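You operate a simulated robot arm through the tools that you are given. There is no shell and no other tool. Be economical: measure what you need, move in short steps, check, and stop when the job is done.

The job below is to be done with a simulated two-armed robot. You get a single attempt, and the scene is never put back.

JOB
On the top of the ply table, fold the wiping rag in half.

The check looks at the end state, three seconds after you hand in, the way a careful person would. Anything else that was tipped, shoved, dropped, spilled or broken makes it a failure. Flat cloth is picked up by pressing the open fingertips on it (5 to 10 N) and closing them slowly along it; thin cloth reads only 2 to 8 mm in the jaws.

ROBOT AND FRAMES
Two 7-joint arms with two-finger grippers on one trunk, on a base that drives. Base frame: it is fixed to the floor where the robot stands at the start and does not move with it; the origin is under the middle of the robot, x ahead of it, y to its left, z up; the surface under the hand at the start is at about z = 850. Lengths are in mm, angles in rad, forces in N, time in s.
The left shoulder is at the start at [25, 220, 1080], the right one opposite. With the tool pointing down near the work surface each hand reaches from about 200 to 760 mm from the robot's upright axis, wherever it stands, measured 20 degrees to its own side. Places, roughly: top of the ply table [600, 100, 800]. Payload 2.2 kg a hand.
The tool frame of a hand sits at the grasp point between the pads (the TCP): z along the fingers, y along the line on which they close. The tips reach 19 mm beyond it. Largest opening 116 mm; the body of the gripper starts 70 mm behind the TCP.
Orientation is that of the tool frame in the base frame, as [roll, pitch, yaw] about the fixed x, y, z axes, in that order (R = Rz(yaw) Ry(pitch) Rx(roll)). With the fingers straight down and closing along the base's y, the tool's x points along the base's -x, its y along +y and its z along -z.

CONTROLS
- The arms move only by the tool apply_moves. It takes "left_motion", "right_motion" or both (then of equal length, played together; a hand with none holds still); each is a list of rows, each a list of 7 numbers: the closure in counts, from 0 (fully open) to 255 (shut), then the shift along the tool's x, y, z in units of 250 mm (1.0 is 250 mm), then the turn, a rotation vector about the tool's x, y, z in units of 60 degrees (1.0 is 60 degrees). In form: [[hand, tx, ty, tz, ax, ay, az], ...]. A call has 1 to 20 rows; each row is the pose to reach, as a shift and turn from the pose commanded when the call began, along the tool's axes at that moment. A call with a number of a shift or a turn outside -1 to 1 is refused whole. A row lasts 0.2 s, in which the tool goes at most 50 mm and 0.15 rad; a call with a longer step from one row to the next is refused whole, and so is a gripper value outside its range. Where a pose cannot be reached the arm comes as near as it can. A force on the tool above 40 N (or 10 N above the force at the start of the call, whichever is more), or a blocked arm, ends the call early, and 0.2 s more pass. Each finger halts on what it meets, pressing with about 31 N; the grip force reading is that of the motor and also rises with nothing between the fingers. The clock runs only during rows and for 0.2 s after the last one: add rows that repeat a pose to give the fingers time. It gives the time, the measured TCP pose, the force on the tool (base axes), the opening and the grip force at its end, in the units of the frame above (readings bear some noise), with the torque about the TCP (base axes, N m) and any sound that the robot's microphone picked up, and new pictures: "pictures" is both (left out), scene, wrist or none (wrist: the cameras of the hands that moved).
- Cameras (640 x 400 px; columns grow to the right, rows downward): "scene" is now at [130.2, 0, 1249.5]; the picture's right is [-0.08, -1.00, 0.00], its down [-0.59, 0.04, -0.81] and it looks along [0.81, -0.07, -0.59] (base axes); focal length 214 px, centre (320, 200). "left" rides on the left gripper at [69, 15, -97] in its tool frame; the picture's right is [-0.21, 0.98, 0.00], its down [-0.76, -0.17, -0.63] and it looks along [-0.62, -0.14, 0.77] (tool axes); focal length 251 px, centre (320, 200). "right" rides on the right gripper at [69, -15, -96] in its tool frame; the picture's right is [0.21, 0.98, 0.00], its down [-0.76, 0.17, -0.63] and it looks along [-0.62, 0.14, 0.77] (tool axes); focal length 251 px, centre (320, 200). There is no depth. A picture from a camera that has moved, and an enlarged one, comes with that camera's place and axes in the base frame and with its lens.
- move_column(by): slides the trunk up (or, below 0, down) by that many mm; the arms and the scene camera ride with it, the base frame stays. It gives what a move gives, with no picture.
- base_move(legs): drives the robot by 1 to 6 legs, each [ahead, left, turn to the left] in mm, mm and rad, along the robot's own axes; the way and the turn of a leg run together, so that a leg with both is an arc; at most 1500 mm and 3.142 rad a leg. The arms and the cameras ride along, it lands a little off, and it stops where it bumps. It gives what a move gives, and a new picture of the scene camera.
- head_to(pan, tilt): turns the head with the scene camera to pan (to the left, within 1.396 rad either way) and tilt (down, from -0.506 to 1.204), counted from straight ahead of the robot. It gives what a move gives, and a new picture of the scene camera.
- inspect(camera, box): a new picture of the part [left, top, right, bottom] of that camera's present view, enlarged. No time passes.
- close_job(): hands the job in; it is judged then, once.

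Work in short steps. Places have to be worked out from the pictures, the camera data and where the tool is seen: move nearer, look again, correct. Check each grasp and each placing, and mend what went wrong. You have 120 turns and 260 pictures in all, those below and enlarged ones among them. Open the grippers and draw the arms clear of the work before you hand the job in, unless the task says otherwise; then end with one line.

The tools are called after "Request:" as a command line: name --argument value ..., lists and objects as JSON in quotes. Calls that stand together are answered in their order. apply_moves: Moves the arms, as the interface text tells. Its arguments: {"type":"object","properties":{"left_motion":{"type":"array","items":{"type":"array","items":{"type":"number"}}},"right_motion":{"type":"array","items":{"type":"array","items":{"type":"number"}}},"pictures":{"type":"string","enum":["both","scene","wrist","none"]}},"required":[]} The other tools are called the same way: move_column (by) slides the trunk up or down; base_move (legs) drives the base; head_to (pan, tilt) turns the head that bears the scene camera; inspect (camera, box) takes an enlarged picture of a part of a camera's view; close_job () hands the job in.

At the start:

```text
clock: 0.0
left_tcp_pos: [512.3, 445.1, 1040.1]
left_orientation: [-3.139, -0.002, -3.141]
left_force: [0.1, -0.1, -0.2]
left_ft_torque: [0.04, 0.01, 0.03]
left_width: 116.0
left_grip_force: 0.0
right_tcp_pos: [543.7, -40.9, 1032.7]
right_orientation: [-3.139, -0.001, 3.141]
right_force: [-0.5, -0.5, -0.1]
right_ft_torque: [0.0, -0.01, -0.01]
right_width: 115.8
right_grip_force: 0.1
trunk travel left (down, up): [-225.0, 265.0]
robot x, y, heading: [-2.8, -1.9, 0.0]
head pan, tilt: [-0.079, 0.623]
```

scene: 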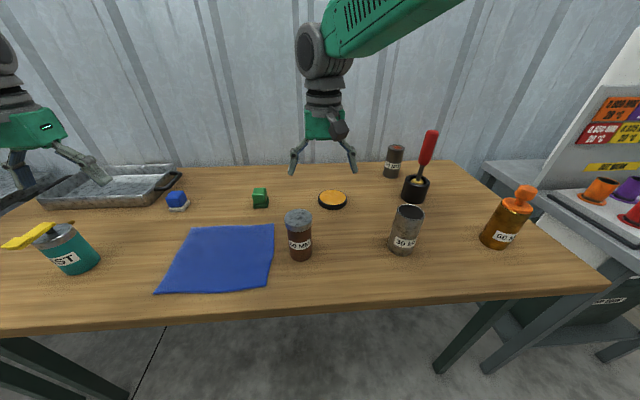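
right: 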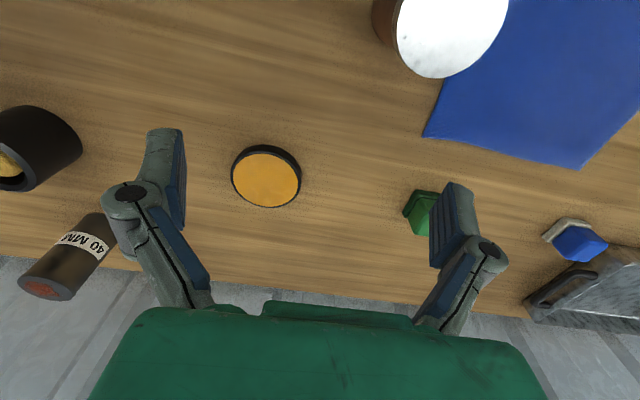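
left: 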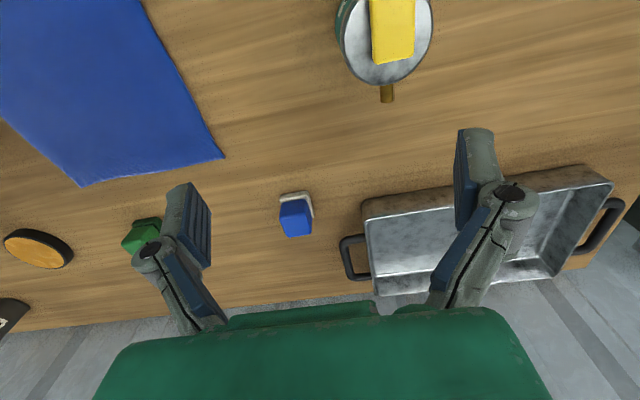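

The rag seems to lie at about x 375–573, y 85–300, surface z ≈ 858. I'll enlarge the picture to fix its corners and look at the neighbouring bottle.

Request:
inspect --camera "scene" --box '[140, 180, 340, 305]'

```text
3.20 times, centred on (240, 242) of scene
camera zoom: at [130.2, 0.0, 1249.5], right [-0.08, -1.0, 0.0], down [-0.59, 0.04, -0.81], along [0.81, -0.07, -0.59], focal length 686 px, centre (576, 64)
```

zoom: 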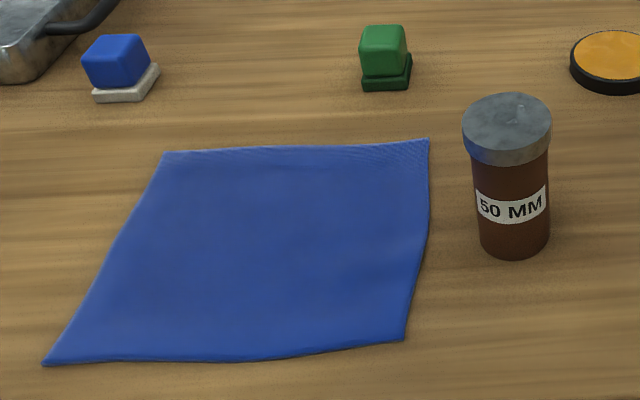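

Rag corners: near (384, 84) and (384, 300), far (569, 86) and (570, 301). I'll fold the near edge onto the far edge with both hands, fingers closing along x. First I bring both over the near corners, up high, starting the −90° yaw.

Request:
apply_moves --left_motion '[[150, 0.063, -0.09, 0, 0, 0, 0.142], [150, 0.126, -0.18, 0, 0, 0, 0.284], [150, 0.189, -0.27, 0, 0, 0, 0.426], [150, 0.252, -0.36, 0, 0, 0, 0.568], [150, 0.315, -0.45, 0, 0, 0, 0.71], [150, 0.378, -0.54, 0, 0, 0, 0.852], [150, 0.44, -0.64, 0, 0, 0, 0.99]]' --right_motion '[[150, 0.083, 0.078, 0, 0, 0, 0.142], [150, 0.166, 0.156, 0, 0, 0, 0.284], [150, 0.249, 0.234, 0, 0, 0, 0.426], [150, 0.332, 0.312, 0, 0, 0, 0.568], [150, 0.415, 0.39, 0, 0, 0, 0.71], [150, 0.498, 0.468, 0, 0, 0, 0.852], [150, 0.58, 0.544, 0, 0, 0, 0.99]]' --pictures "scene"

```text
clock: 1.6
left_tcp_pos: [397.6, 281.3, 1041.7]
left_orientation: [3.139, 0.001, 2.102]
left_force: [-0.8, 0.2, 0.8]
left_ft_torque: [0.04, -0.03, -0.01]
left_width: 47.7
left_grip_force: 0.0
right_tcp_pos: [406.7, 84.0, 1044.8]
right_orientation: [3.125, -0.036, 2.077]
right_force: [-0.1, -0.1, -1.2]
right_ft_torque: [0.01, -0.05, 0.01]
right_width: 48.0
right_grip_force: 0.0
trunk travel left (down, up): [-225.0, 265.0]
robot x, y, heading: [0.6, 4.0, -0.0]
head pan, tilt: [-0.079, 0.623]
camera scene: at [130.4, 4.2, 1257.3], right [-0.02, -1.0, 0.0], down [-0.51, 0.01, -0.86], along [0.86, -0.02, -0.51], focal length 214 px, centre (320, 200)
```

scene: 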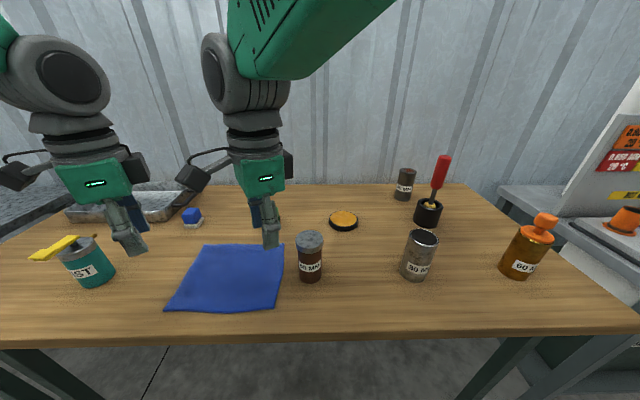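

The right hand is slightly off its commanded pose. I'll finish the turn without shifting and let it settle.

Request:
apply_moves --left_motion '[[150, 0, 0, 0, 0, 0, 0.13], [150, 0, 0, 0, 0, 0, 0.26], [150, 0, 0, 0, 0, 0, 0.39], [150, 0, 0, 0, 0, 0, 0.51], [150, 0, 0, 0, 0, 0, 0.51], [150, 0, 0, 0, 0, 0, 0.51]]' --right_motion '[[150, 0, 0, 0, 0, 0, 0.13], [150, 0, 0, 0, 0, 0, 0.26], [150, 0, 0, 0, 0, 0, 0.39], [150, 0, 0, 0, 0, 0, 0.51], [150, 0, 0, 0, 0, 0, 0.51], [150, 0, 0, 0, 0, 0, 0.51]]' --pictures "both"

```text
clock: 3.0
left_tcp_pos: [398.9, 282.4, 1044.4]
left_orientation: [3.138, -0.001, 1.57]
left_force: [-0.6, 0.5, -0.3]
left_ft_torque: [0.01, -0.01, 0.0]
left_width: 47.7
left_grip_force: 0.0
right_tcp_pos: [404.8, 85.4, 1047.4]
right_orientation: [-3.139, -0.042, 1.548]
right_force: [0.0, 0.3, 0.3]
right_ft_torque: [-0.02, -0.01, -0.01]
right_width: 47.7
right_grip_force: 0.0
trunk travel left (down, up): [-225.0, 265.0]
robot x, y, heading: [1.1, 1.9, 0.001]
head pan, tilt: [-0.079, 0.623]
camera scene: at [132.0, 3.3, 1259.6], right [-0.02, -1.0, 0.0], down [-0.49, 0.01, -0.87], along [0.87, -0.02, -0.49], focal length 214 px, centre (320, 200)
camera right: at [389.8, 151.8, 1145.6], right [0.98, 0.19, 0.01], down [0.15, -0.78, 0.6], along [0.12, -0.59, -0.8], focal length 251 px, centre (320, 200)
camera left: at [413.0, 350.4, 1139.8], right [0.98, -0.22, 0.0], down [-0.17, -0.76, 0.63], along [-0.13, -0.62, -0.78], focal length 251 px, centre (320, 200)
```

scene: 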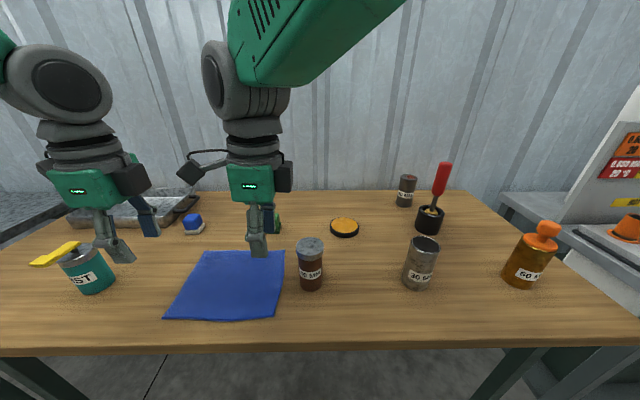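
right: 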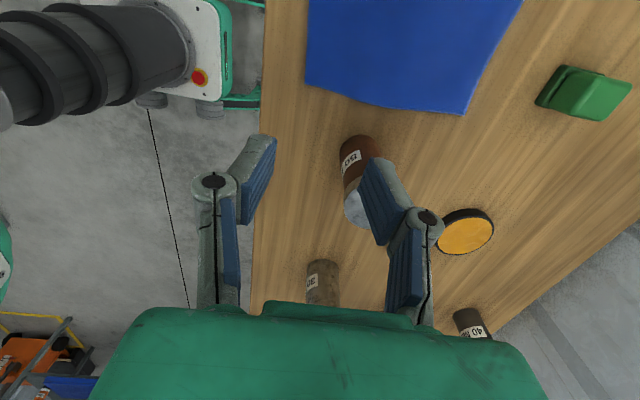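
left: 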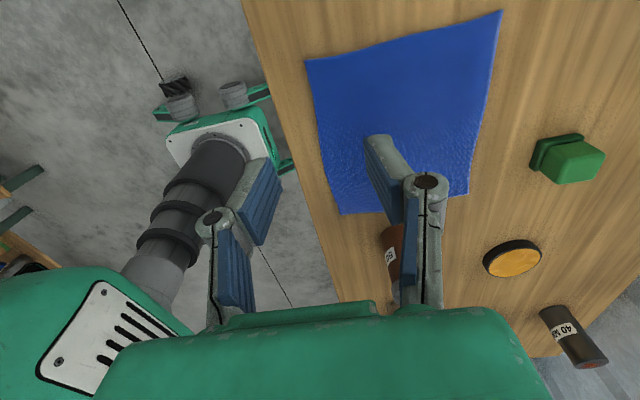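

The cameras agree: near edge x≈390 (y 86–304), far edge x≈571. I'll narrow the fingers to ~34 mm and come down to z≈930 over the near edge, right at y=100 and left at y=290, so that the inner finger will land on the cloth just inside the edge.

Request:
apply_moves --left_motion '[[180, 0.03, -0.008, 0.1, 0, 0, 0], [180, 0.03, -0.008, 0.2, 0, 0, 0], [180, 0.03, -0.008, 0.3, 0, 0, 0], [180, 0.03, -0.008, 0.4, 0, 0, 0], [180, 0.03, -0.008, 0.457, 0, 0, 0], [180, 0.03, -0.008, 0.457, 0, 0, 0]]' --right_motion '[[180, 0.058, -0.031, 0.1, 0, 0, 0], [180, 0.058, -0.031, 0.2, 0, 0, 0], [180, 0.058, -0.031, 0.3, 0, 0, 0], [180, 0.058, -0.031, 0.4, 0, 0, 0], [180, 0.058, -0.031, 0.47, 0, 0, 0], [180, 0.058, -0.031, 0.47, 0, 0, 0]]' --pictures "both"

```text
clock: 4.6
left_tcp_pos: [392.7, 288.0, 931.4]
left_orientation: [3.136, -0.001, 1.572]
left_force: [0.1, -0.7, -0.2]
left_ft_torque: [-0.01, 0.05, -0.02]
left_width: 34.3
left_grip_force: 0.1
right_tcp_pos: [412.3, 95.7, 957.0]
right_orientation: [3.116, -0.085, 1.513]
right_force: [-0.8, 0.4, -0.5]
right_ft_torque: [-0.02, -0.01, 0.01]
right_width: 34.0
right_grip_force: 0.1
trunk travel left (down, up): [-225.0, 265.0]
robot x, y, heading: [0.8, 2.1, -0.001]
head pan, tilt: [-0.079, 0.623]
stopped in row 6 (right hand): the arm was blocked; the commanded pose is now the measured one
camera scene: at [129.2, -2.0, 1249.6], right [-0.08, -1.0, 0.0], down [-0.58, 0.04, -0.81], along [0.81, -0.06, -0.59], focal length 214 px, centre (320, 200)
camera right: at [396.8, 157.8, 1058.4], right [0.99, 0.16, 0.04], down [0.11, -0.81, 0.57], along [0.12, -0.56, -0.82], focal length 251 px, centre (320, 200)
camera left: at [407.7, 355.8, 1027.5], right [0.98, -0.22, 0.01], down [-0.17, -0.76, 0.63], along [-0.13, -0.62, -0.78], focal length 251 px, centre (320, 200)
```

scene: 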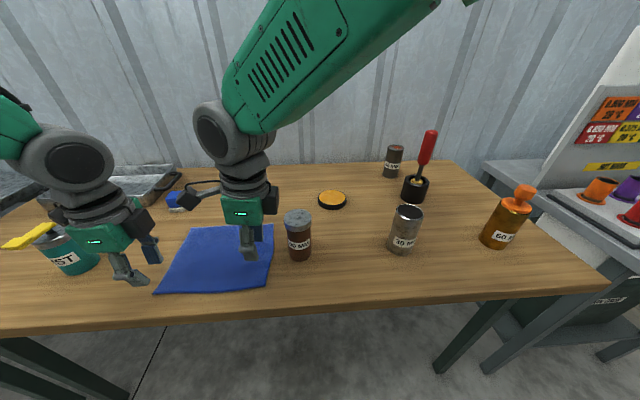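
right: 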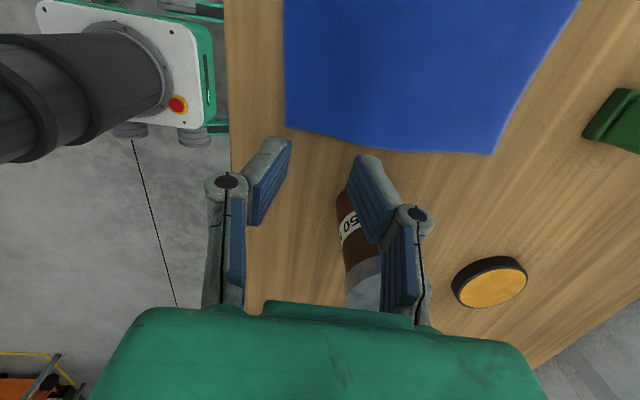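
left: 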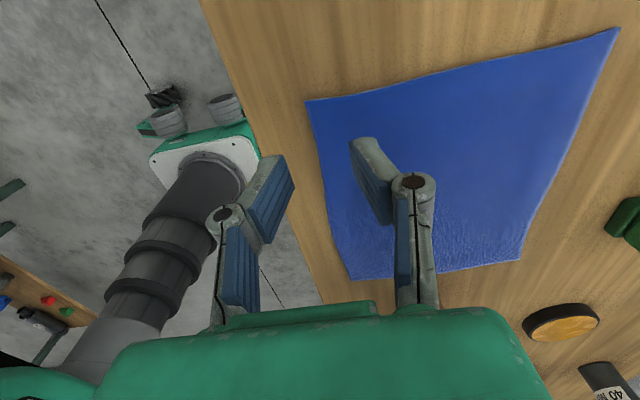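

The right arm is at a joint limit at this yaw. I'll raise both hands, drive the base left so the rag is centred, and turn the right hand to the mirrored yaw (−90°) instead.

Request:
apply_moves --left_motion '[[180, 0, 0, -0.1, 0, 0, 0], [180, 0, 0, -0.2, 0, 0, 0], [180, 0, 0, -0.3, 0, 0, 0], [180, 0, 0, -0.4, 0, 0, 0], [180, 0, 0, -0.5, 0, 0, 0], [180, 0, 0, -0.56, 0, 0, 0], [180, 0, 0, -0.56, 0, 0, 0], [180, 0, 0, -0.56, 0, 0, 0]]' --right_motion '[[180, 0, 0, -0.1, 0, 0, 0], [180, 0, 0, -0.2, 0, 0, -0.14], [180, 0, 0, -0.3, 0, 0, -0.28], [180, 0, 0, -0.4, 0, 0, -0.42], [180, 0, 0, -0.44, 0, 0, -0.56], [180, 0, 0, -0.44, 0, 0, -0.7], [180, 0, 0, -0.44, 0, 0, -0.84], [180, 0, 0, -0.44, 0, 0, -0.98]]' --pictures "none"

Request:
base_move --legs '[[0, 190, 0]]'

```text
clock: 6.4
left_tcp_pos: [393.9, 286.4, 1070.6]
left_orientation: [3.137, -0.003, 1.571]
left_force: [0.2, -0.6, -0.5]
left_ft_torque: [0.0, 0.01, -0.02]
left_width: 34.4
left_grip_force: 0.1
right_tcp_pos: [407.7, 87.1, 1065.0]
right_orientation: [3.057, -0.021, 2.546]
right_force: [0.0, -0.3, -1.2]
right_ft_torque: [-0.02, 0.0, 0.01]
right_width: 33.9
right_grip_force: 0.0
trunk travel left (down, up): [-225.0, 265.0]
robot x, y, heading: [-2.7, 0.3, -0.005]
head pan, tilt: [-0.079, 0.623]
```

```text
clock: 8.0
left_tcp_pos: [395.8, 477.0, 1071.8]
left_orientation: [3.134, -0.004, 1.568]
left_force: [-1.1, 0.1, 0.5]
left_ft_torque: [-0.01, -0.02, 0.02]
left_width: 33.9
left_grip_force: 0.1
right_tcp_pos: [410.0, 275.5, 1066.8]
right_orientation: [3.054, -0.029, 2.537]
right_force: [0.4, -0.2, -0.1]
right_ft_torque: [0.0, 0.0, 0.01]
right_width: 33.9
right_grip_force: 0.0
trunk travel left (down, up): [-225.0, 265.0]
robot x, y, heading: [-1.0, 191.2, 0.001]
head pan, tilt: [-0.079, 0.623]
camera scene: at [131.1, 190.8, 1254.7], right [-0.01, -1.0, 0.0], down [-0.54, 0.01, -0.84], along [0.84, -0.01, -0.54], focal length 214 px, centre (320, 200)
```

scene: 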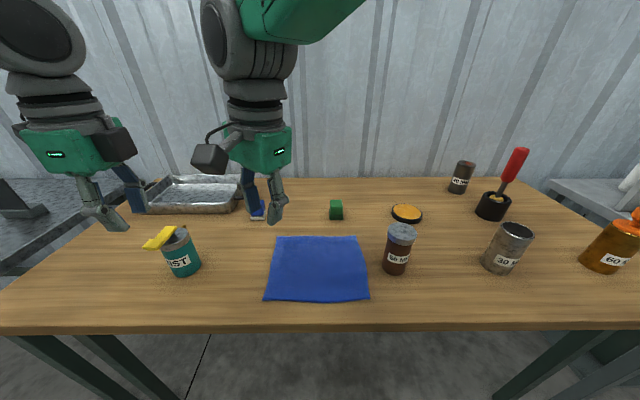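

Base is now centred on the rag. I move both hands back over the rag while continuing the right hand's turn.

Request:
apply_moves --left_motion '[[180, -0.11, 0.002, 0, 0, 0, 0], [180, -0.22, 0.004, 0, 0, 0, 0], [180, -0.33, 0.006, 0, 0, 0, 0], [180, -0.44, 0.008, 0, 0, 0, 0], [180, -0.55, 0.01, 0, 0, 0, 0], [180, -0.66, 0.012, 0, 0, 0, 0], [180, -0.76, 0.016, 0, 0, 0, 0]]' --right_motion '[[180, -0.049, -0.082, 0, 0, 0, -0.14], [180, -0.098, -0.164, 0, 0, 0, -0.28], [180, -0.147, -0.246, 0, 0, 0, -0.42], [180, -0.196, -0.328, 0, 0, 0, -0.56], [180, -0.245, -0.41, 0, 0, 0, -0.7], [180, -0.294, -0.49, 0, 0, 0, -0.84], [180, -0.34, -0.57, 0, 0, 0, -0.98]]' --pictures "none"

Request:
apply_moves --right_motion '[[180, 0, 0, 0, 0, 0, -0.14], [180, 0, 0, 0, 0, 0, -0.28], [180, 0, 0, 0, 0, 0, -0.42], [180, 0, 0, 0, 0, 0, -0.56], [180, 0, 0, 0, 0, 0, -0.7], [180, 0, 0, 0, 0, 0, -0.84], [180, 0, 0, 0, 0, 0, -0.98], [180, 0, 0, 0, 0, 0, -0.98]]' --pictures "none"

```text
clock: 9.6
left_tcp_pos: [396.2, 277.7, 1070.9]
left_orientation: [3.135, -0.01, 1.566]
left_force: [1.3, -0.5, -0.6]
left_ft_torque: [0.02, 0.0, 0.04]
left_width: 34.4
left_grip_force: 0.0
right_tcp_pos: [397.3, 102.1, 1052.6]
right_orientation: [3.068, 0.066, -2.721]
right_force: [0.4, -0.1, 0.0]
right_ft_torque: [0.02, -0.02, -0.01]
right_width: 34.1
right_grip_force: 0.0
trunk travel left (down, up): [-225.0, 265.0]
robot x, y, heading: [-1.5, 192.8, -0.005]
head pan, tilt: [-0.079, 0.623]
```

```text
clock: 11.4
left_tcp_pos: [398.4, 287.3, 1071.2]
left_orientation: [3.134, -0.001, 1.569]
left_force: [-0.1, 0.2, 0.4]
left_ft_torque: [0.0, 0.05, 0.01]
left_width: 34.0
left_grip_force: 0.0
right_tcp_pos: [396.5, 111.9, 1053.5]
right_orientation: [-3.122, 0.091, -1.692]
right_force: [0.4, -0.5, -0.3]
right_ft_torque: [-0.01, 0.04, 0.01]
right_width: 34.0
right_grip_force: 0.1
trunk travel left (down, up): [-225.0, 265.0]
robot x, y, heading: [0.5, 196.4, -0.0]
head pan, tilt: [-0.079, 0.623]
```

Right hand now near −1.69 yaw with a slight tilt; I'll correct the tilt and lower both hands to z≈930.

Request:
apply_moves --left_motion '[[180, 0.011, -0.006, 0.1, 0, 0, 0], [180, 0.011, -0.006, 0.2, 0, 0, 0], [180, 0.011, -0.006, 0.3, 0, 0, 0], [180, 0.011, -0.006, 0.4, 0, 0, 0], [180, 0.011, -0.006, 0.5, 0, 0, 0], [180, 0.011, -0.006, 0.565, 0, 0, 0], [180, 0.011, -0.006, 0.565, 0, 0, 0]]' --right_motion '[[180, 0.02, -0.001, 0.1, 0, 0.05, -0.05], [180, 0.04, -0.002, 0.2, -0.019, 0.087, -0.115], [180, 0.06, -0.004, 0.3, -0.019, 0.087, -0.115], [180, 0.084, -0.007, 0.4, -0.019, 0.087, -0.115], [180, 0.084, -0.007, 0.49, -0.019, 0.087, -0.115], [180, 0.084, -0.007, 0.49, -0.019, 0.087, -0.115], [180, 0.084, -0.007, 0.49, -0.019, 0.087, -0.115]]' --pictures "both"

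```text
clock: 13.0
left_tcp_pos: [397.0, 284.9, 930.3]
left_orientation: [3.135, -0.007, 1.568]
left_force: [0.4, -1.0, 0.3]
left_ft_torque: [0.04, -0.03, -0.01]
left_width: 34.2
left_grip_force: 0.1
right_tcp_pos: [398.7, 94.9, 928.3]
right_orientation: [-3.138, 0.004, -1.575]
right_force: [-1.0, -1.1, 0.5]
right_ft_torque: [0.03, -0.05, 0.02]
right_width: 34.1
right_grip_force: 0.1
trunk travel left (down, up): [-225.0, 265.0]
robot x, y, heading: [-2.8, 191.0, -0.005]
head pan, tilt: [-0.079, 0.623]
camera scene: at [129.6, 177.5, 1249.5], right [-0.08, -1.0, -0.01], down [-0.58, 0.05, -0.81], along [0.81, -0.06, -0.59], focal length 214 px, centre (320, 200)
camera right: at [412.4, 26.4, 1024.4], right [-0.98, -0.21, -0.01], down [-0.17, 0.76, 0.63], along [-0.13, 0.62, -0.77], focal length 251 px, centre (320, 200)
camera left: at [411.1, 351.8, 1026.9], right [0.98, -0.22, 0.01], down [-0.17, -0.76, 0.63], along [-0.13, -0.61, -0.78], focal length 251 px, centre (320, 200)
```

scene: 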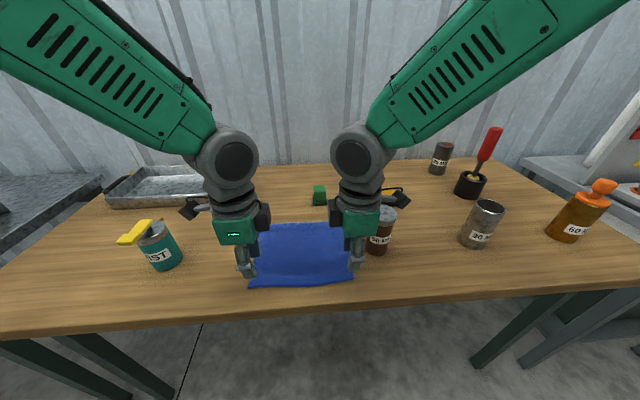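
right: 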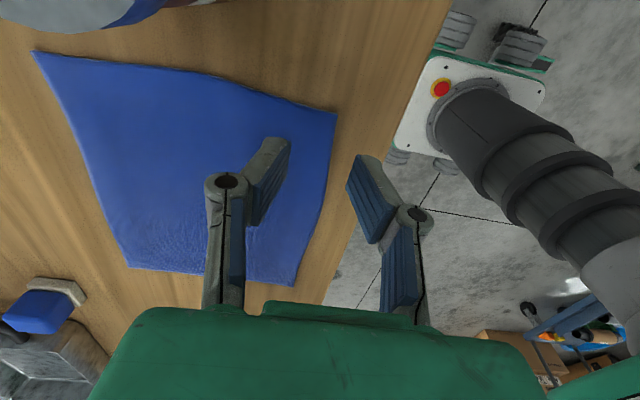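
left: 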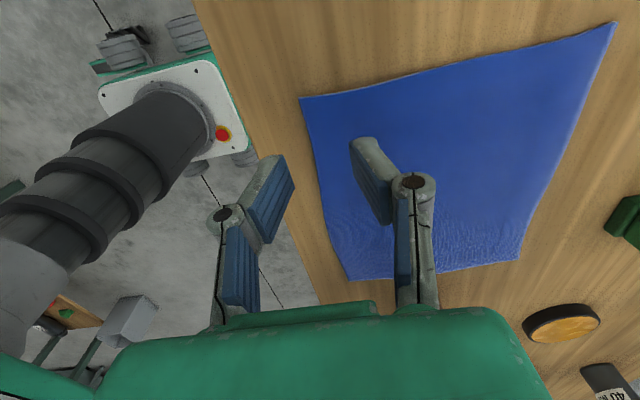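

Both hands now hang properly over the near corners. I lower to just above the cloth (z≈886).

Request:
apply_moves --left_motion '[[180, 0.012, 0, 0.06, 0, 0, 0], [180, 0.012, 0, 0.12, 0, 0, 0], [180, 0.012, 0, 0.178, 0, 0, 0], [180, 0.012, 0, 0.178, 0, 0, 0]]' --right_motion '[[180, -0.016, 0, 0.06, 0, 0, 0], [180, -0.016, 0, 0.12, 0, 0, 0], [180, -0.016, 0, 0.17, 0, 0, 0], [180, -0.016, 0, 0.17, 0, 0, 0]]' --pictures "wrist"

```text
clock: 14.0
left_tcp_pos: [395.2, 295.8, 885.3]
left_orientation: [3.134, -0.002, 1.567]
left_force: [-0.9, -0.4, -0.4]
left_ft_torque: [-0.04, 0.02, 0.01]
left_width: 34.2
left_grip_force: 0.0
right_tcp_pos: [400.4, 106.9, 887.2]
right_orientation: [-3.136, -0.003, -1.571]
right_force: [-0.6, -0.3, -0.3]
right_ft_torque: [-0.01, -0.02, 0.01]
right_width: 34.1
right_grip_force: 0.1
trunk travel left (down, up): [-225.0, 265.0]
robot x, y, heading: [-0.3, 194.5, -0.001]
head pan, tilt: [-0.079, 0.623]
camera right: at [414.0, 39.0, 983.7], right [-0.98, -0.21, 0.0], down [-0.17, 0.76, 0.63], along [-0.13, 0.62, -0.78], focal length 251 px, centre (320, 200)
camera left: at [409.0, 363.5, 982.0], right [0.98, -0.22, 0.01], down [-0.17, -0.76, 0.63], along [-0.13, -0.62, -0.78], focal length 251 px, centre (320, 200)
```

right: 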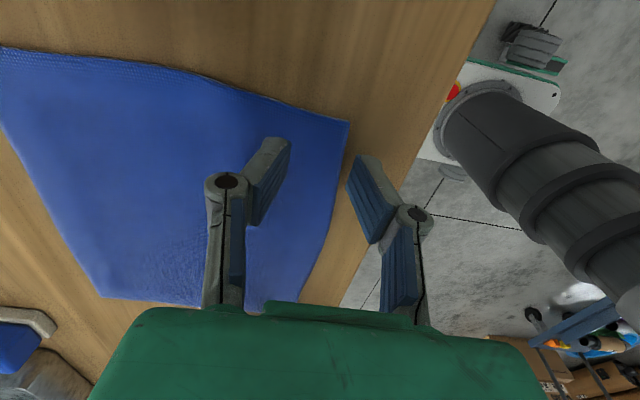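
left: 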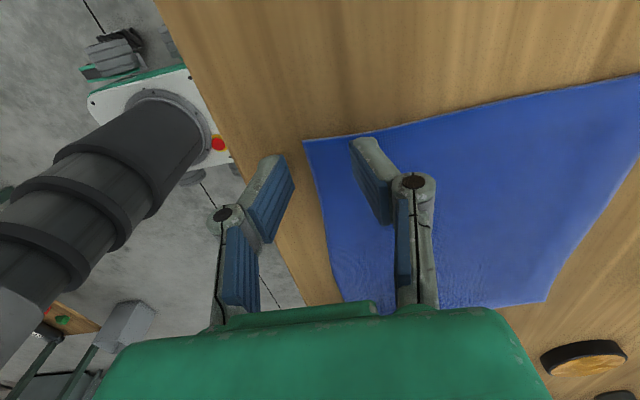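

Fingers just above the cloth; I lower in small steps to feel contact, trimming y slightly.

Request:
apply_moves --left_motion '[[180, -0.02, 0, 0.008, 0, 0, 0], [180, -0.02, 0, 0.016, 0, 0, 0], [180, -0.02, 0, 0.024, 0, 0, 0], [180, -0.02, 0, 0.03, 0, 0, 0], [180, -0.02, 0, 0.03, 0, 0, 0]]' --right_motion '[[180, 0.016, 0.01, 0.01, 0, 0, 0], [180, 0.016, 0.01, 0.02, 0, 0, 0], [180, 0.016, 0.01, 0.03, 0, 0, 0], [180, 0.016, 0.01, 0.038, 0, 0, 0], [180, 0.016, 0.01, 0.038, 0, 0, 0]]' --pictures "none"

```text
clock: 15.2
left_tcp_pos: [395.8, 291.4, 876.4]
left_orientation: [3.135, 0.0, 1.569]
left_force: [0.4, -1.0, 0.4]
left_ft_torque: [0.01, 0.01, 0.03]
left_width: 34.0
left_grip_force: 0.2
right_tcp_pos: [397.3, 103.8, 877.2]
right_orientation: [-3.137, -0.002, -1.572]
right_force: [0.2, 0.1, -0.6]
right_ft_torque: [0.0, -0.03, 0.01]
right_width: 34.2
right_grip_force: 0.0
trunk travel left (down, up): [-225.0, 265.0]
robot x, y, heading: [1.0, 194.6, -0.002]
head pan, tilt: [-0.079, 0.623]
```

No contact yet at z≈876; continuing down in 1 mm–ish steps.

Request:
apply_moves --left_motion '[[180, 0, 0, 0.006, 0, 0, 0], [180, 0, 0, 0.012, 0, 0, 0], [180, 0, 0, 0.018, 0, 0, 0], [180, 0, 0, 0.018, 0, 0, 0]]' --right_motion '[[180, 0, 0, 0.006, 0, 0, 0], [180, 0, 0, 0.012, 0, 0, 0], [180, 0, 0, 0.018, 0, 0, 0], [180, 0, 0, 0.018, 0, 0, 0]]' --pictures "wrist"

```text
clock: 16.2
left_tcp_pos: [396.0, 291.1, 874.7]
left_orientation: [3.136, -0.001, 1.571]
left_force: [0.4, 0.4, 1.8]
left_ft_torque: [-0.02, 0.0, 0.0]
left_width: 34.5
left_grip_force: 0.3
right_tcp_pos: [396.3, 104.0, 872.8]
right_orientation: [-3.136, -0.004, -1.573]
right_force: [0.8, -0.6, 5.3]
right_ft_torque: [-0.01, -0.12, 0.01]
right_width: 34.7
right_grip_force: 0.5
trunk travel left (down, up): [-225.0, 265.0]
robot x, y, heading: [1.1, 193.5, 0.003]
head pan, tilt: [-0.079, 0.623]
camera right: at [410.8, 34.3, 969.7], right [-0.98, -0.21, 0.0], down [-0.17, 0.76, 0.63], along [-0.13, 0.62, -0.78], focal length 251 px, centre (320, 200)
camera left: at [409.8, 357.8, 970.1], right [0.98, -0.22, 0.01], down [-0.17, -0.76, 0.63], along [-0.13, -0.62, -0.78], focal length 251 px, centre (320, 200)
```

right: 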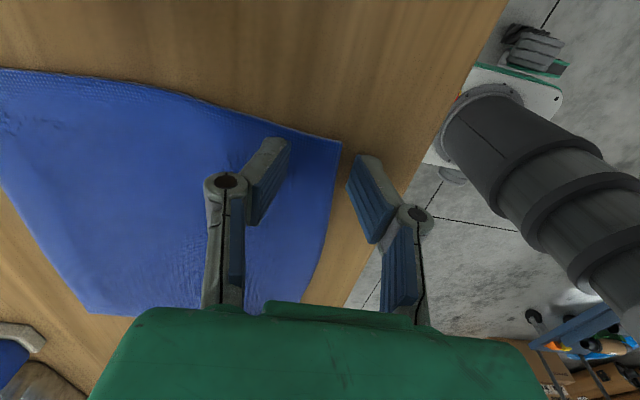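
left: 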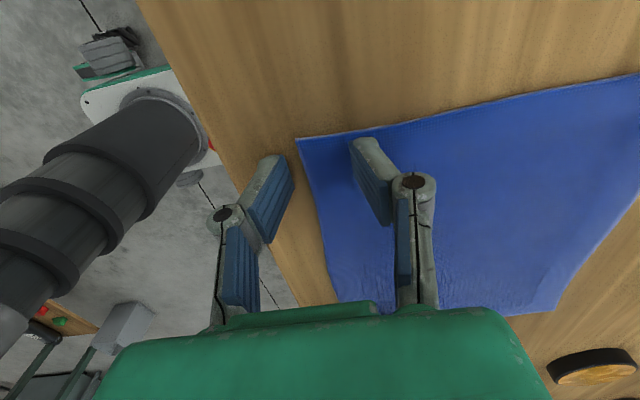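

Contact reached (surface ≈ 855; right 5 N, left 2 N). I press a touch more and close slowly.

Request:
apply_moves --left_motion '[[180, 0, 0, 0.006, 0, 0, 0], [180, 0, 0, 0.01, 0, 0, 0], [184, 0, 0, 0.01, 0, 0, 0], [188, 0, 0, 0.01, 0, 0, 0], [192, 0, 0, 0.01, 0, 0, 0], [196, 0, 0, 0.01, 0, 0, 0], [200, 0, 0, 0.01, 0, 0, 0], [204, 0, 0, 0.01, 0, 0, 0], [208, 0, 0, 0.01, 0, 0, 0], [212, 0, 0, 0.01, 0, 0, 0], [216, 0, 0, 0.01, 0, 0, 0], [220, 0, 0, 0.01, 0, 0, 0], [224, 0, 0, 0.01, 0, 0, 0], [228, 0, 0, 0.01, 0, 0, 0], [232, 0, 0, 0.01, 0, 0, 0], [236, 0, 0, 0.01, 0, 0, 0], [240, 0, 0, 0.01, 0, 0, 0], [246, 0, 0, 0.01, 0, 0, 0], [255, 0, 0, 0.01, 0, 0, 0], [255, 0, 0, 0.01, 0, 0, 0]]' --right_motion '[[180, 0, 0, 0.002, 0, 0, 0], [180, 0, 0, 0.004, 0, 0, 0], [184, 0, 0, 0.004, 0, 0, 0], [188, 0, 0, 0.004, 0, 0, 0], [192, 0, 0, 0.004, 0, 0, 0], [196, 0, 0, 0.004, 0, 0, 0], [200, 0, 0, 0.004, 0, 0, 0], [204, 0, 0, 0.004, 0, 0, 0], [208, 0, 0, 0.004, 0, 0, 0], [212, 0, 0, 0.004, 0, 0, 0], [216, 0, 0, 0.004, 0, 0, 0], [220, 0, 0, 0.004, 0, 0, 0], [224, 0, 0, 0.004, 0, 0, 0], [228, 0, 0, 0.004, 0, 0, 0], [232, 0, 0, 0.004, 0, 0, 0], [236, 0, 0, 0.004, 0, 0, 0], [240, 0, 0, 0.004, 0, 0, 0], [246, 0, 0, 0.004, 0, 0, 0], [255, 0, 0, 0.004, 0, 0, 0], [255, 0, 0, 0.004, 0, 0, 0]]' --pictures "both"

```text
clock: 20.4
left_tcp_pos: [396.5, 289.9, 872.6]
left_orientation: [3.133, -0.002, 1.569]
left_force: [2.9, 0.8, 10.7]
left_ft_torque: [-0.02, -0.22, 0.0]
left_width: 5.4
left_grip_force: 31.3
right_tcp_pos: [397.2, 101.7, 872.0]
right_orientation: [-3.137, -0.003, -1.574]
right_force: [3.5, 0.8, 9.4]
right_ft_torque: [-0.04, -0.18, 0.05]
right_width: 5.6
right_grip_force: 31.2
trunk travel left (down, up): [-225.0, 265.0]
robot x, y, heading: [1.5, 193.1, -0.001]
head pan, tilt: [-0.079, 0.623]
camera scene: at [128.9, 186.8, 1249.8], right [-0.08, -1.0, 0.0], down [-0.58, 0.05, -0.81], along [0.81, -0.07, -0.59], focal length 214 px, centre (320, 200)
camera right: at [410.6, 33.9, 968.5], right [-0.98, -0.21, -0.01], down [-0.17, 0.76, 0.63], along [-0.13, 0.62, -0.78], focal length 251 px, centre (320, 200)
camera left: at [410.2, 357.6, 968.2], right [0.98, -0.22, 0.01], down [-0.17, -0.76, 0.63], along [-0.13, -0.62, -0.78], focal length 251 px, centre (320, 200)
```

scene: 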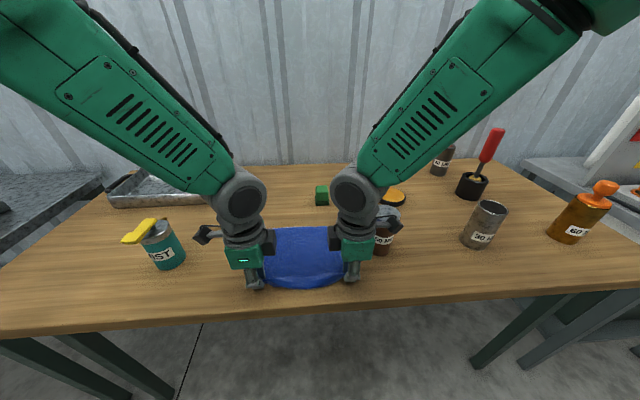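
right: 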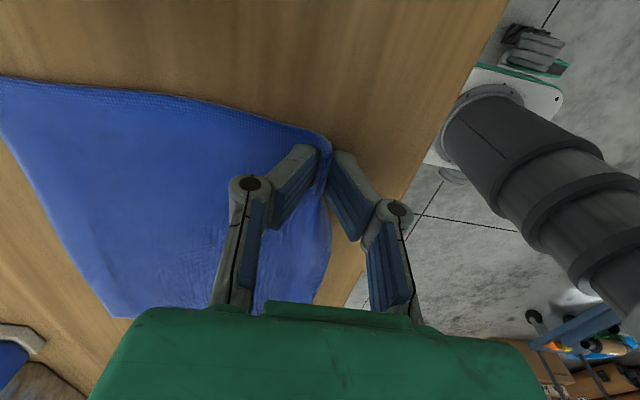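
left: 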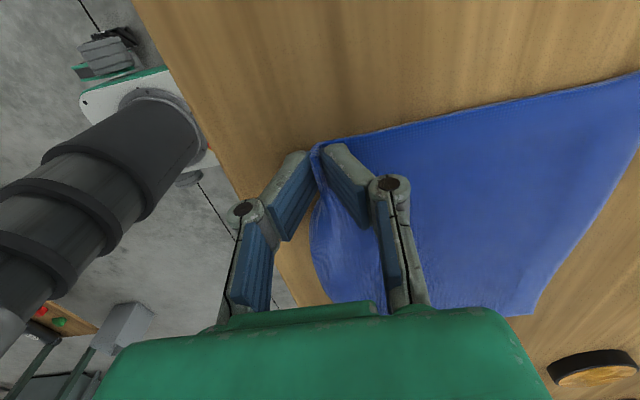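

Both jaws read ~5.5 mm with the cloth edge visibly between the fingers. I lift a little to verify.

Request:
apply_moves --left_motion '[[255, 0, 0, -0.04, 0, 0, 0], [255, 0, 0.01, -0.08, 0, 0, 0], [255, 0, 0.03, -0.12, 0, 0, 0], [255, 0, 0.06, -0.17, 0, 0, 0], [255, 0, 0.06, -0.17, 0, 0, 0]]' --right_motion '[[255, 0, 0, -0.04, 0, 0, 0], [255, 0, -0.01, -0.08, 0, 0, 0], [255, 0, -0.03, -0.12, 0, 0, 0], [255, 0, -0.06, -0.17, 0, 0, 0], [255, 0, -0.06, -0.17, 0, 0, 0]]' --pictures "both"

```text
clock: 21.6
left_tcp_pos: [410.5, 287.9, 913.8]
left_orientation: [3.135, -0.001, 1.569]
left_force: [0.5, 0.8, -0.9]
left_ft_torque: [-0.01, 0.0, 0.01]
left_width: 4.9
left_grip_force: 30.8
right_tcp_pos: [412.1, 104.0, 914.1]
right_orientation: [-3.136, -0.002, -1.574]
right_force: [0.0, -0.4, -0.2]
right_ft_torque: [0.0, 0.03, -0.01]
right_width: 5.3
right_grip_force: 31.0
trunk travel left (down, up): [-225.0, 265.0]
robot x, y, heading: [0.9, 193.6, -0.004]
head pan, tilt: [-0.079, 0.623]
camera scene: at [130.1, 186.7, 1249.5], right [-0.08, -1.0, 0.0], down [-0.58, 0.05, -0.81], along [0.81, -0.07, -0.59], focal length 214 px, centre (320, 200)
camera right: at [425.6, 36.0, 1010.0], right [-0.98, -0.21, 0.0], down [-0.17, 0.76, 0.63], along [-0.13, 0.62, -0.78], focal length 251 px, centre (320, 200)
camera left: at [425.2, 356.7, 1008.8], right [0.98, -0.22, 0.01], down [-0.17, -0.76, 0.63], along [-0.13, -0.62, -0.78], focal length 251 px, centre (320, 200)
```

scene: 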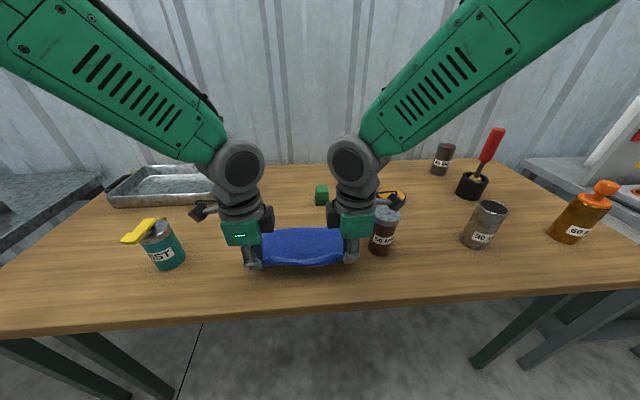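
right: 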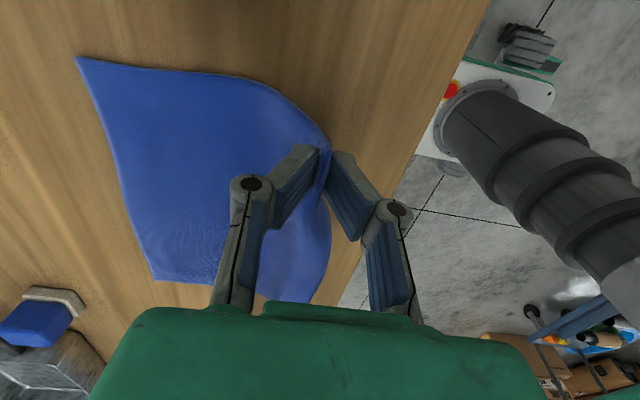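
left: 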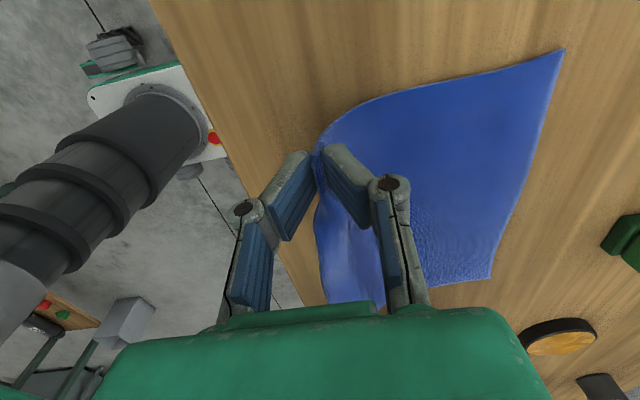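

Grip holds; the far edge has shifted to x≈550, so the fold line is about x≈458. I arc over, going up first so the right wrist camera clears the bottle (top z≈975).

Request:
apply_moves --left_motion '[[255, 0, 0, -0.048, 0, 0, 0], [255, 0, 0, -0.096, 0, 0, 0], [255, 0, 0.008, -0.136, 0, 0, 0], [255, 0, 0.024, -0.168, 0, 0, 0], [255, 0, 0.056, -0.188, 0, 0, 0], [255, 0, 0.1, -0.2, 0, 0, 0], [255, 0, 0.148, -0.208, 0, 0, 0], [255, 0, 0.196, -0.208, 0, 0, 0], [255, 0, 0.244, -0.2, 0, 0, 0], [255, 0, 0.292, -0.184, 0, 0, 0], [255, 0, 0.34, -0.16, 0, 0, 0]]' --right_motion '[[255, 0, 0, -0.048, 0, 0, 0], [255, 0, 0, -0.096, 0, 0, 0], [255, 0, -0.008, -0.136, 0, 0, 0], [255, 0, -0.024, -0.168, 0, 0, 0], [255, 0, -0.056, -0.188, 0, 0, 0], [255, 0, -0.1, -0.2, 0, 0, 0], [255, 0, -0.148, -0.208, 0, 0, 0], [255, 0, -0.196, -0.208, 0, 0, 0], [255, 0, -0.244, -0.2, 0, 0, 0], [255, 0, -0.292, -0.184, 0, 0, 0], [255, 0, -0.34, -0.16, 0, 0, 0]]' --pictures "both"

```text
clock: 24.0
left_tcp_pos: [497.5, 288.8, 953.0]
left_orientation: [3.136, -0.001, 1.567]
left_force: [0.4, 0.0, -0.5]
left_ft_torque: [0.03, -0.03, 0.01]
left_width: 5.1
left_grip_force: 31.3
right_tcp_pos: [498.4, 101.5, 955.0]
right_orientation: [-3.138, -0.005, -1.572]
right_force: [0.2, 0.0, -0.7]
right_ft_torque: [0.02, 0.01, 0.01]
right_width: 5.3
right_grip_force: 31.6
trunk travel left (down, up): [-225.0, 265.0]
robot x, y, heading: [-2.3, 199.5, -0.005]
head pan, tilt: [-0.079, 0.623]
camera scene: at [132.0, 186.7, 1249.3], right [-0.08, -1.0, 0.0], down [-0.59, 0.05, -0.81], along [0.81, -0.07, -0.59], focal length 214 px, centre (320, 200)
camera right: at [511.6, 33.2, 1051.0], right [-0.98, -0.21, 0.0], down [-0.17, 0.76, 0.63], along [-0.13, 0.62, -0.78], focal length 251 px, centre (320, 200)
camera left: at [511.2, 357.1, 1049.3], right [0.98, -0.22, 0.01], down [-0.17, -0.76, 0.63], along [-0.13, -0.62, -0.78], focal length 251 px, centre (320, 200)
```

scene: 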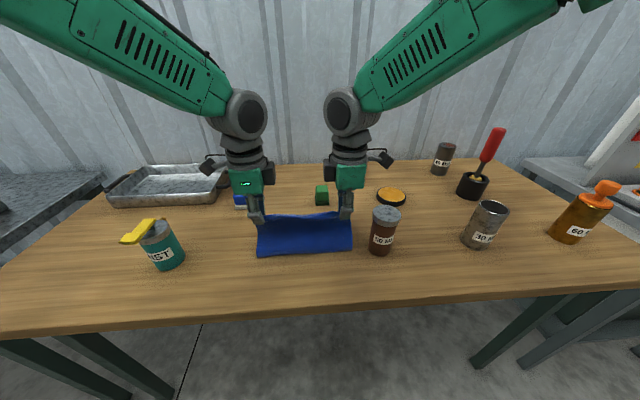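
right: 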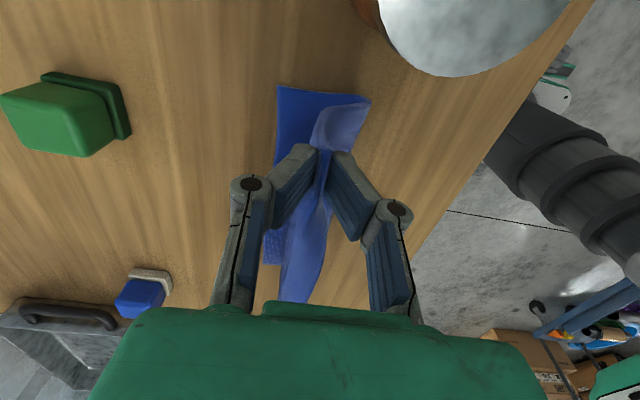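
left: 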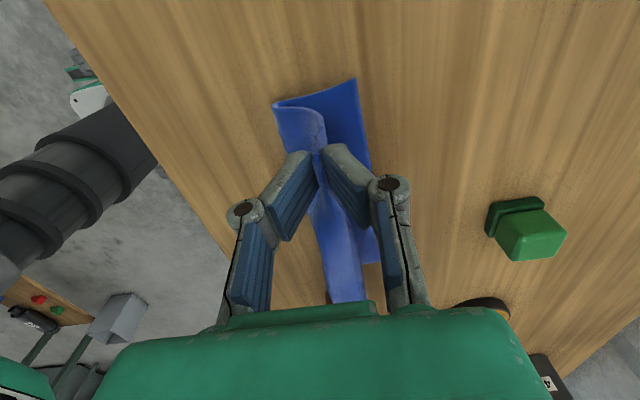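

The far edge has crept to x≈530, so the edge should land near x≈525. I descend toward it, moving forward early to keep the right wrist camera off the bottle.

Request:
apply_moves --left_motion '[[255, 0, 0.032, 0.04, 0, 0, 0], [255, 0, 0.06, 0.088, 0, 0, 0], [255, 0, 0.08, 0.14, 0, 0, 0], [255, 0, 0.096, 0.192, 0, 0, 0], [255, 0, 0.104, 0.24, 0, 0, 0], [255, 0, 0.108, 0.276, 0, 0, 0], [255, 0, 0.108, 0.276, 0, 0, 0]]' --right_motion '[[255, 0, -0.032, 0.04, 0, 0, 0], [255, 0, -0.06, 0.088, 0, 0, 0], [255, 0, -0.08, 0.14, 0, 0, 0], [255, 0, -0.096, 0.192, 0, 0, 0], [255, 0, -0.104, 0.24, 0, 0, 0], [255, 0, -0.108, 0.276, 0, 0, 0], [255, 0, -0.108, 0.276, 0, 0, 0]]' --pictures "both"

```text
clock: 25.6
left_tcp_pos: [523.4, 288.0, 885.3]
left_orientation: [3.134, -0.002, 1.57]
left_force: [1.3, -0.3, -0.1]
left_ft_torque: [-0.01, -0.04, 0.01]
left_width: 5.3
left_grip_force: 31.3
right_tcp_pos: [524.0, 102.5, 885.8]
right_orientation: [-3.136, -0.005, -1.571]
right_force: [0.2, -0.2, 0.3]
right_ft_torque: [0.03, -0.04, 0.04]
right_width: 5.1
right_grip_force: 30.6
trunk travel left (down, up): [-225.0, 265.0]
robot x, y, heading: [-2.8, 193.3, -0.006]
head pan, tilt: [-0.079, 0.623]
camera scene: at [130.8, 186.8, 1249.5], right [-0.08, -1.0, 0.0], down [-0.59, 0.05, -0.81], along [0.81, -0.07, -0.59], focal length 214 px, centre (320, 200)
camera right: at [538.0, 33.5, 982.5], right [-0.98, -0.21, 0.0], down [-0.17, 0.76, 0.63], along [-0.13, 0.62, -0.78], focal length 251 px, centre (320, 200)
camera left: at [536.9, 357.5, 981.2], right [0.98, -0.22, 0.01], down [-0.17, -0.76, 0.63], along [-0.13, -0.62, -0.78], focal length 251 px, centre (320, 200)
```

scene: 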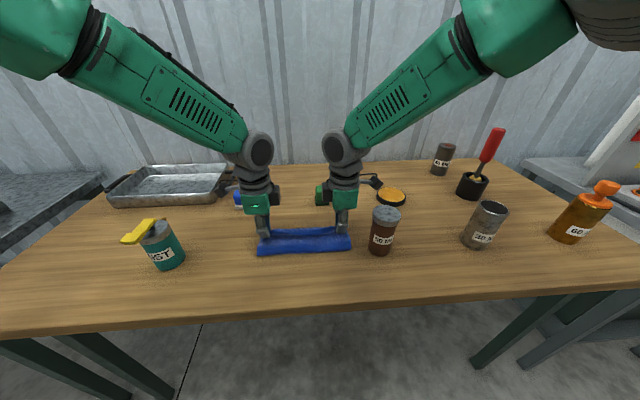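
right: 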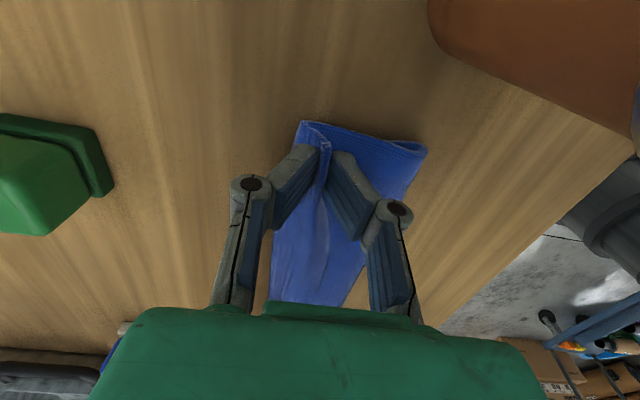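
left: 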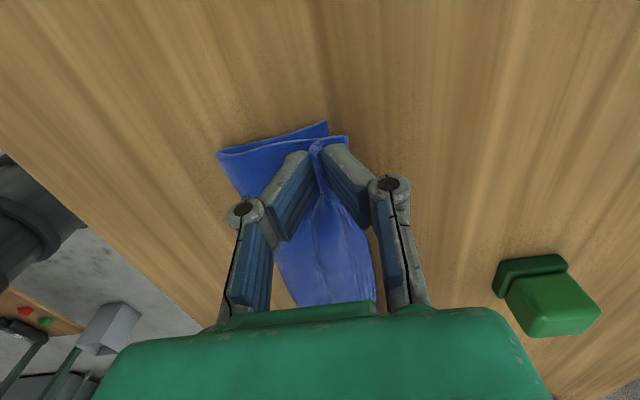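

Edges look close to aligned; I enlarge the wrist views to judge before releasing.

Request:
inspect --camera "right" --box '[220, 90, 460, 240]'

Request:
inspect --camera "left" --box '[190, 100, 430, 250]'

```text
2.67 times, centred on (340, 165) of right
camera zoom: at [538.0, 33.5, 982.5], right [-0.98, -0.21, 0.0], down [-0.17, 0.76, 0.63], along [-0.13, 0.62, -0.78], focal length 670 px, centre (267, 293)
```

zoom: 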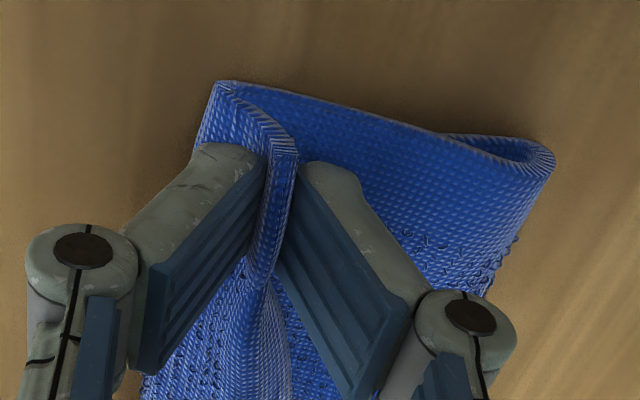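

```text
2.67 times, centred on (310, 175) of left
camera zoom: at [536.9, 357.5, 981.2], right [0.98, -0.22, 0.01], down [-0.17, -0.76, 0.63], along [-0.13, -0.62, -0.78], focal length 670 px, centre (347, 267)
```

zoom: 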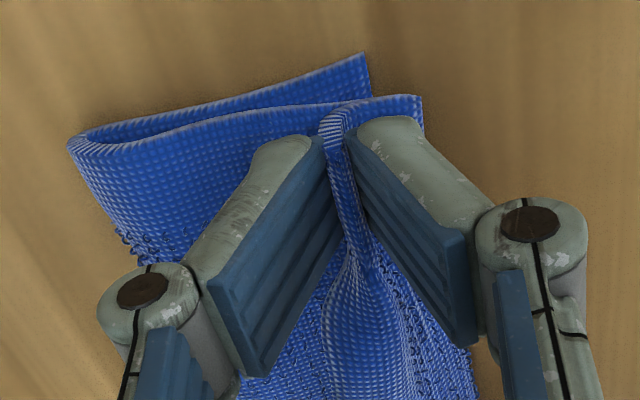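

The ridge lies well with the edge pointing outward, upper layer ~7 mm beyond the lower at both corners. I ease back 8 mm, lower to the cloth, and open slowly and slightly so the pinch spreads.

Request:
apply_moves --left_motion '[[255, 0.008, -0.016, 0.01, 0, 0, 0], [255, 0.012, -0.036, 0.024, 0, 0, 0], [255, 0.012, -0.036, 0.032, 0, 0, 0], [255, 0.012, -0.036, 0.032, 0, 0, 0], [240, 0.012, -0.036, 0.032, 0, 0, 0], [234, 0.012, -0.036, 0.032, 0, 0, 0], [228, 0.012, -0.036, 0.032, 0, 0, 0], [222, 0.012, -0.036, 0.032, 0, 0, 0], [216, 0.012, -0.036, 0.032, 0, 0, 0], [210, 0.012, -0.036, 0.032, 0, 0, 0], [204, 0.012, -0.036, 0.032, 0, 0, 0], [204, 0.012, -0.036, 0.032, 0, 0, 0]]' --right_motion '[[255, 0.004, 0.016, 0.01, 0, 0, 0], [255, 0.008, 0.036, 0.024, 0, 0, 0], [255, 0.008, 0.036, 0.032, 0, 0, 0], [255, 0.008, 0.036, 0.032, 0, 0, 0], [240, 0.008, 0.036, 0.032, 0, 0, 0], [234, 0.008, 0.036, 0.032, 0, 0, 0], [228, 0.008, 0.036, 0.032, 0, 0, 0], [222, 0.008, 0.036, 0.032, 0, 0, 0], [216, 0.008, 0.036, 0.032, 0, 0, 0], [210, 0.008, 0.036, 0.032, 0, 0, 0], [204, 0.008, 0.036, 0.032, 0, 0, 0], [204, 0.008, 0.036, 0.032, 0, 0, 0]]' --pictures "wrist"

```text
clock: 28.2
left_tcp_pos: [515.0, 291.7, 878.1]
left_orientation: [3.134, -0.002, 1.57]
left_force: [0.5, -0.7, 1.1]
left_ft_torque: [0.01, -0.03, -0.03]
left_width: 22.5
left_grip_force: 0.0
right_tcp_pos: [515.6, 99.4, 878.1]
right_orientation: [-3.137, -0.003, -1.572]
right_force: [0.2, -0.7, 1.3]
right_ft_torque: [-0.02, 0.02, -0.03]
right_width: 22.5
right_grip_force: 0.1
trunk travel left (down, up): [-225.0, 265.0]
robot x, y, heading: [-1.9, 190.8, -0.003]
head pan, tilt: [-0.079, 0.623]
camera right: at [529.2, 31.7, 974.5], right [-0.98, -0.21, 0.0], down [-0.17, 0.76, 0.63], along [-0.13, 0.62, -0.78], focal length 251 px, centre (320, 200)
camera left: at [529.2, 360.6, 974.1], right [0.98, -0.22, 0.01], down [-0.17, -0.76, 0.63], along [-0.13, -0.62, -0.78], focal length 251 px, centre (320, 200)
```

right: 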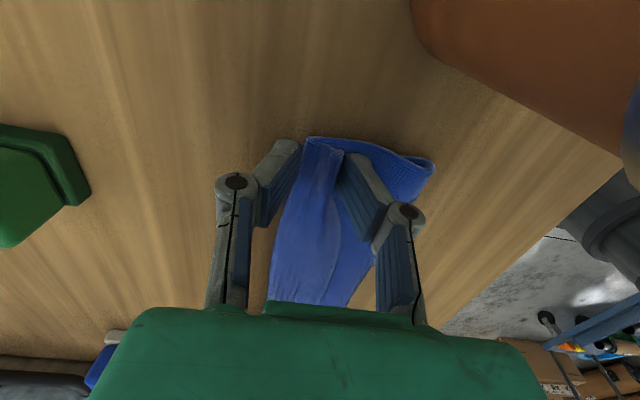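
left: 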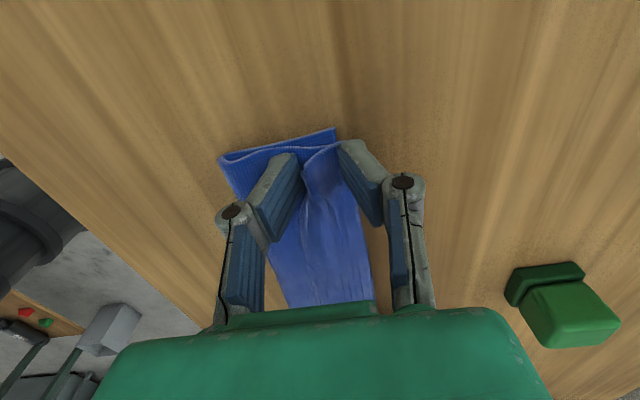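

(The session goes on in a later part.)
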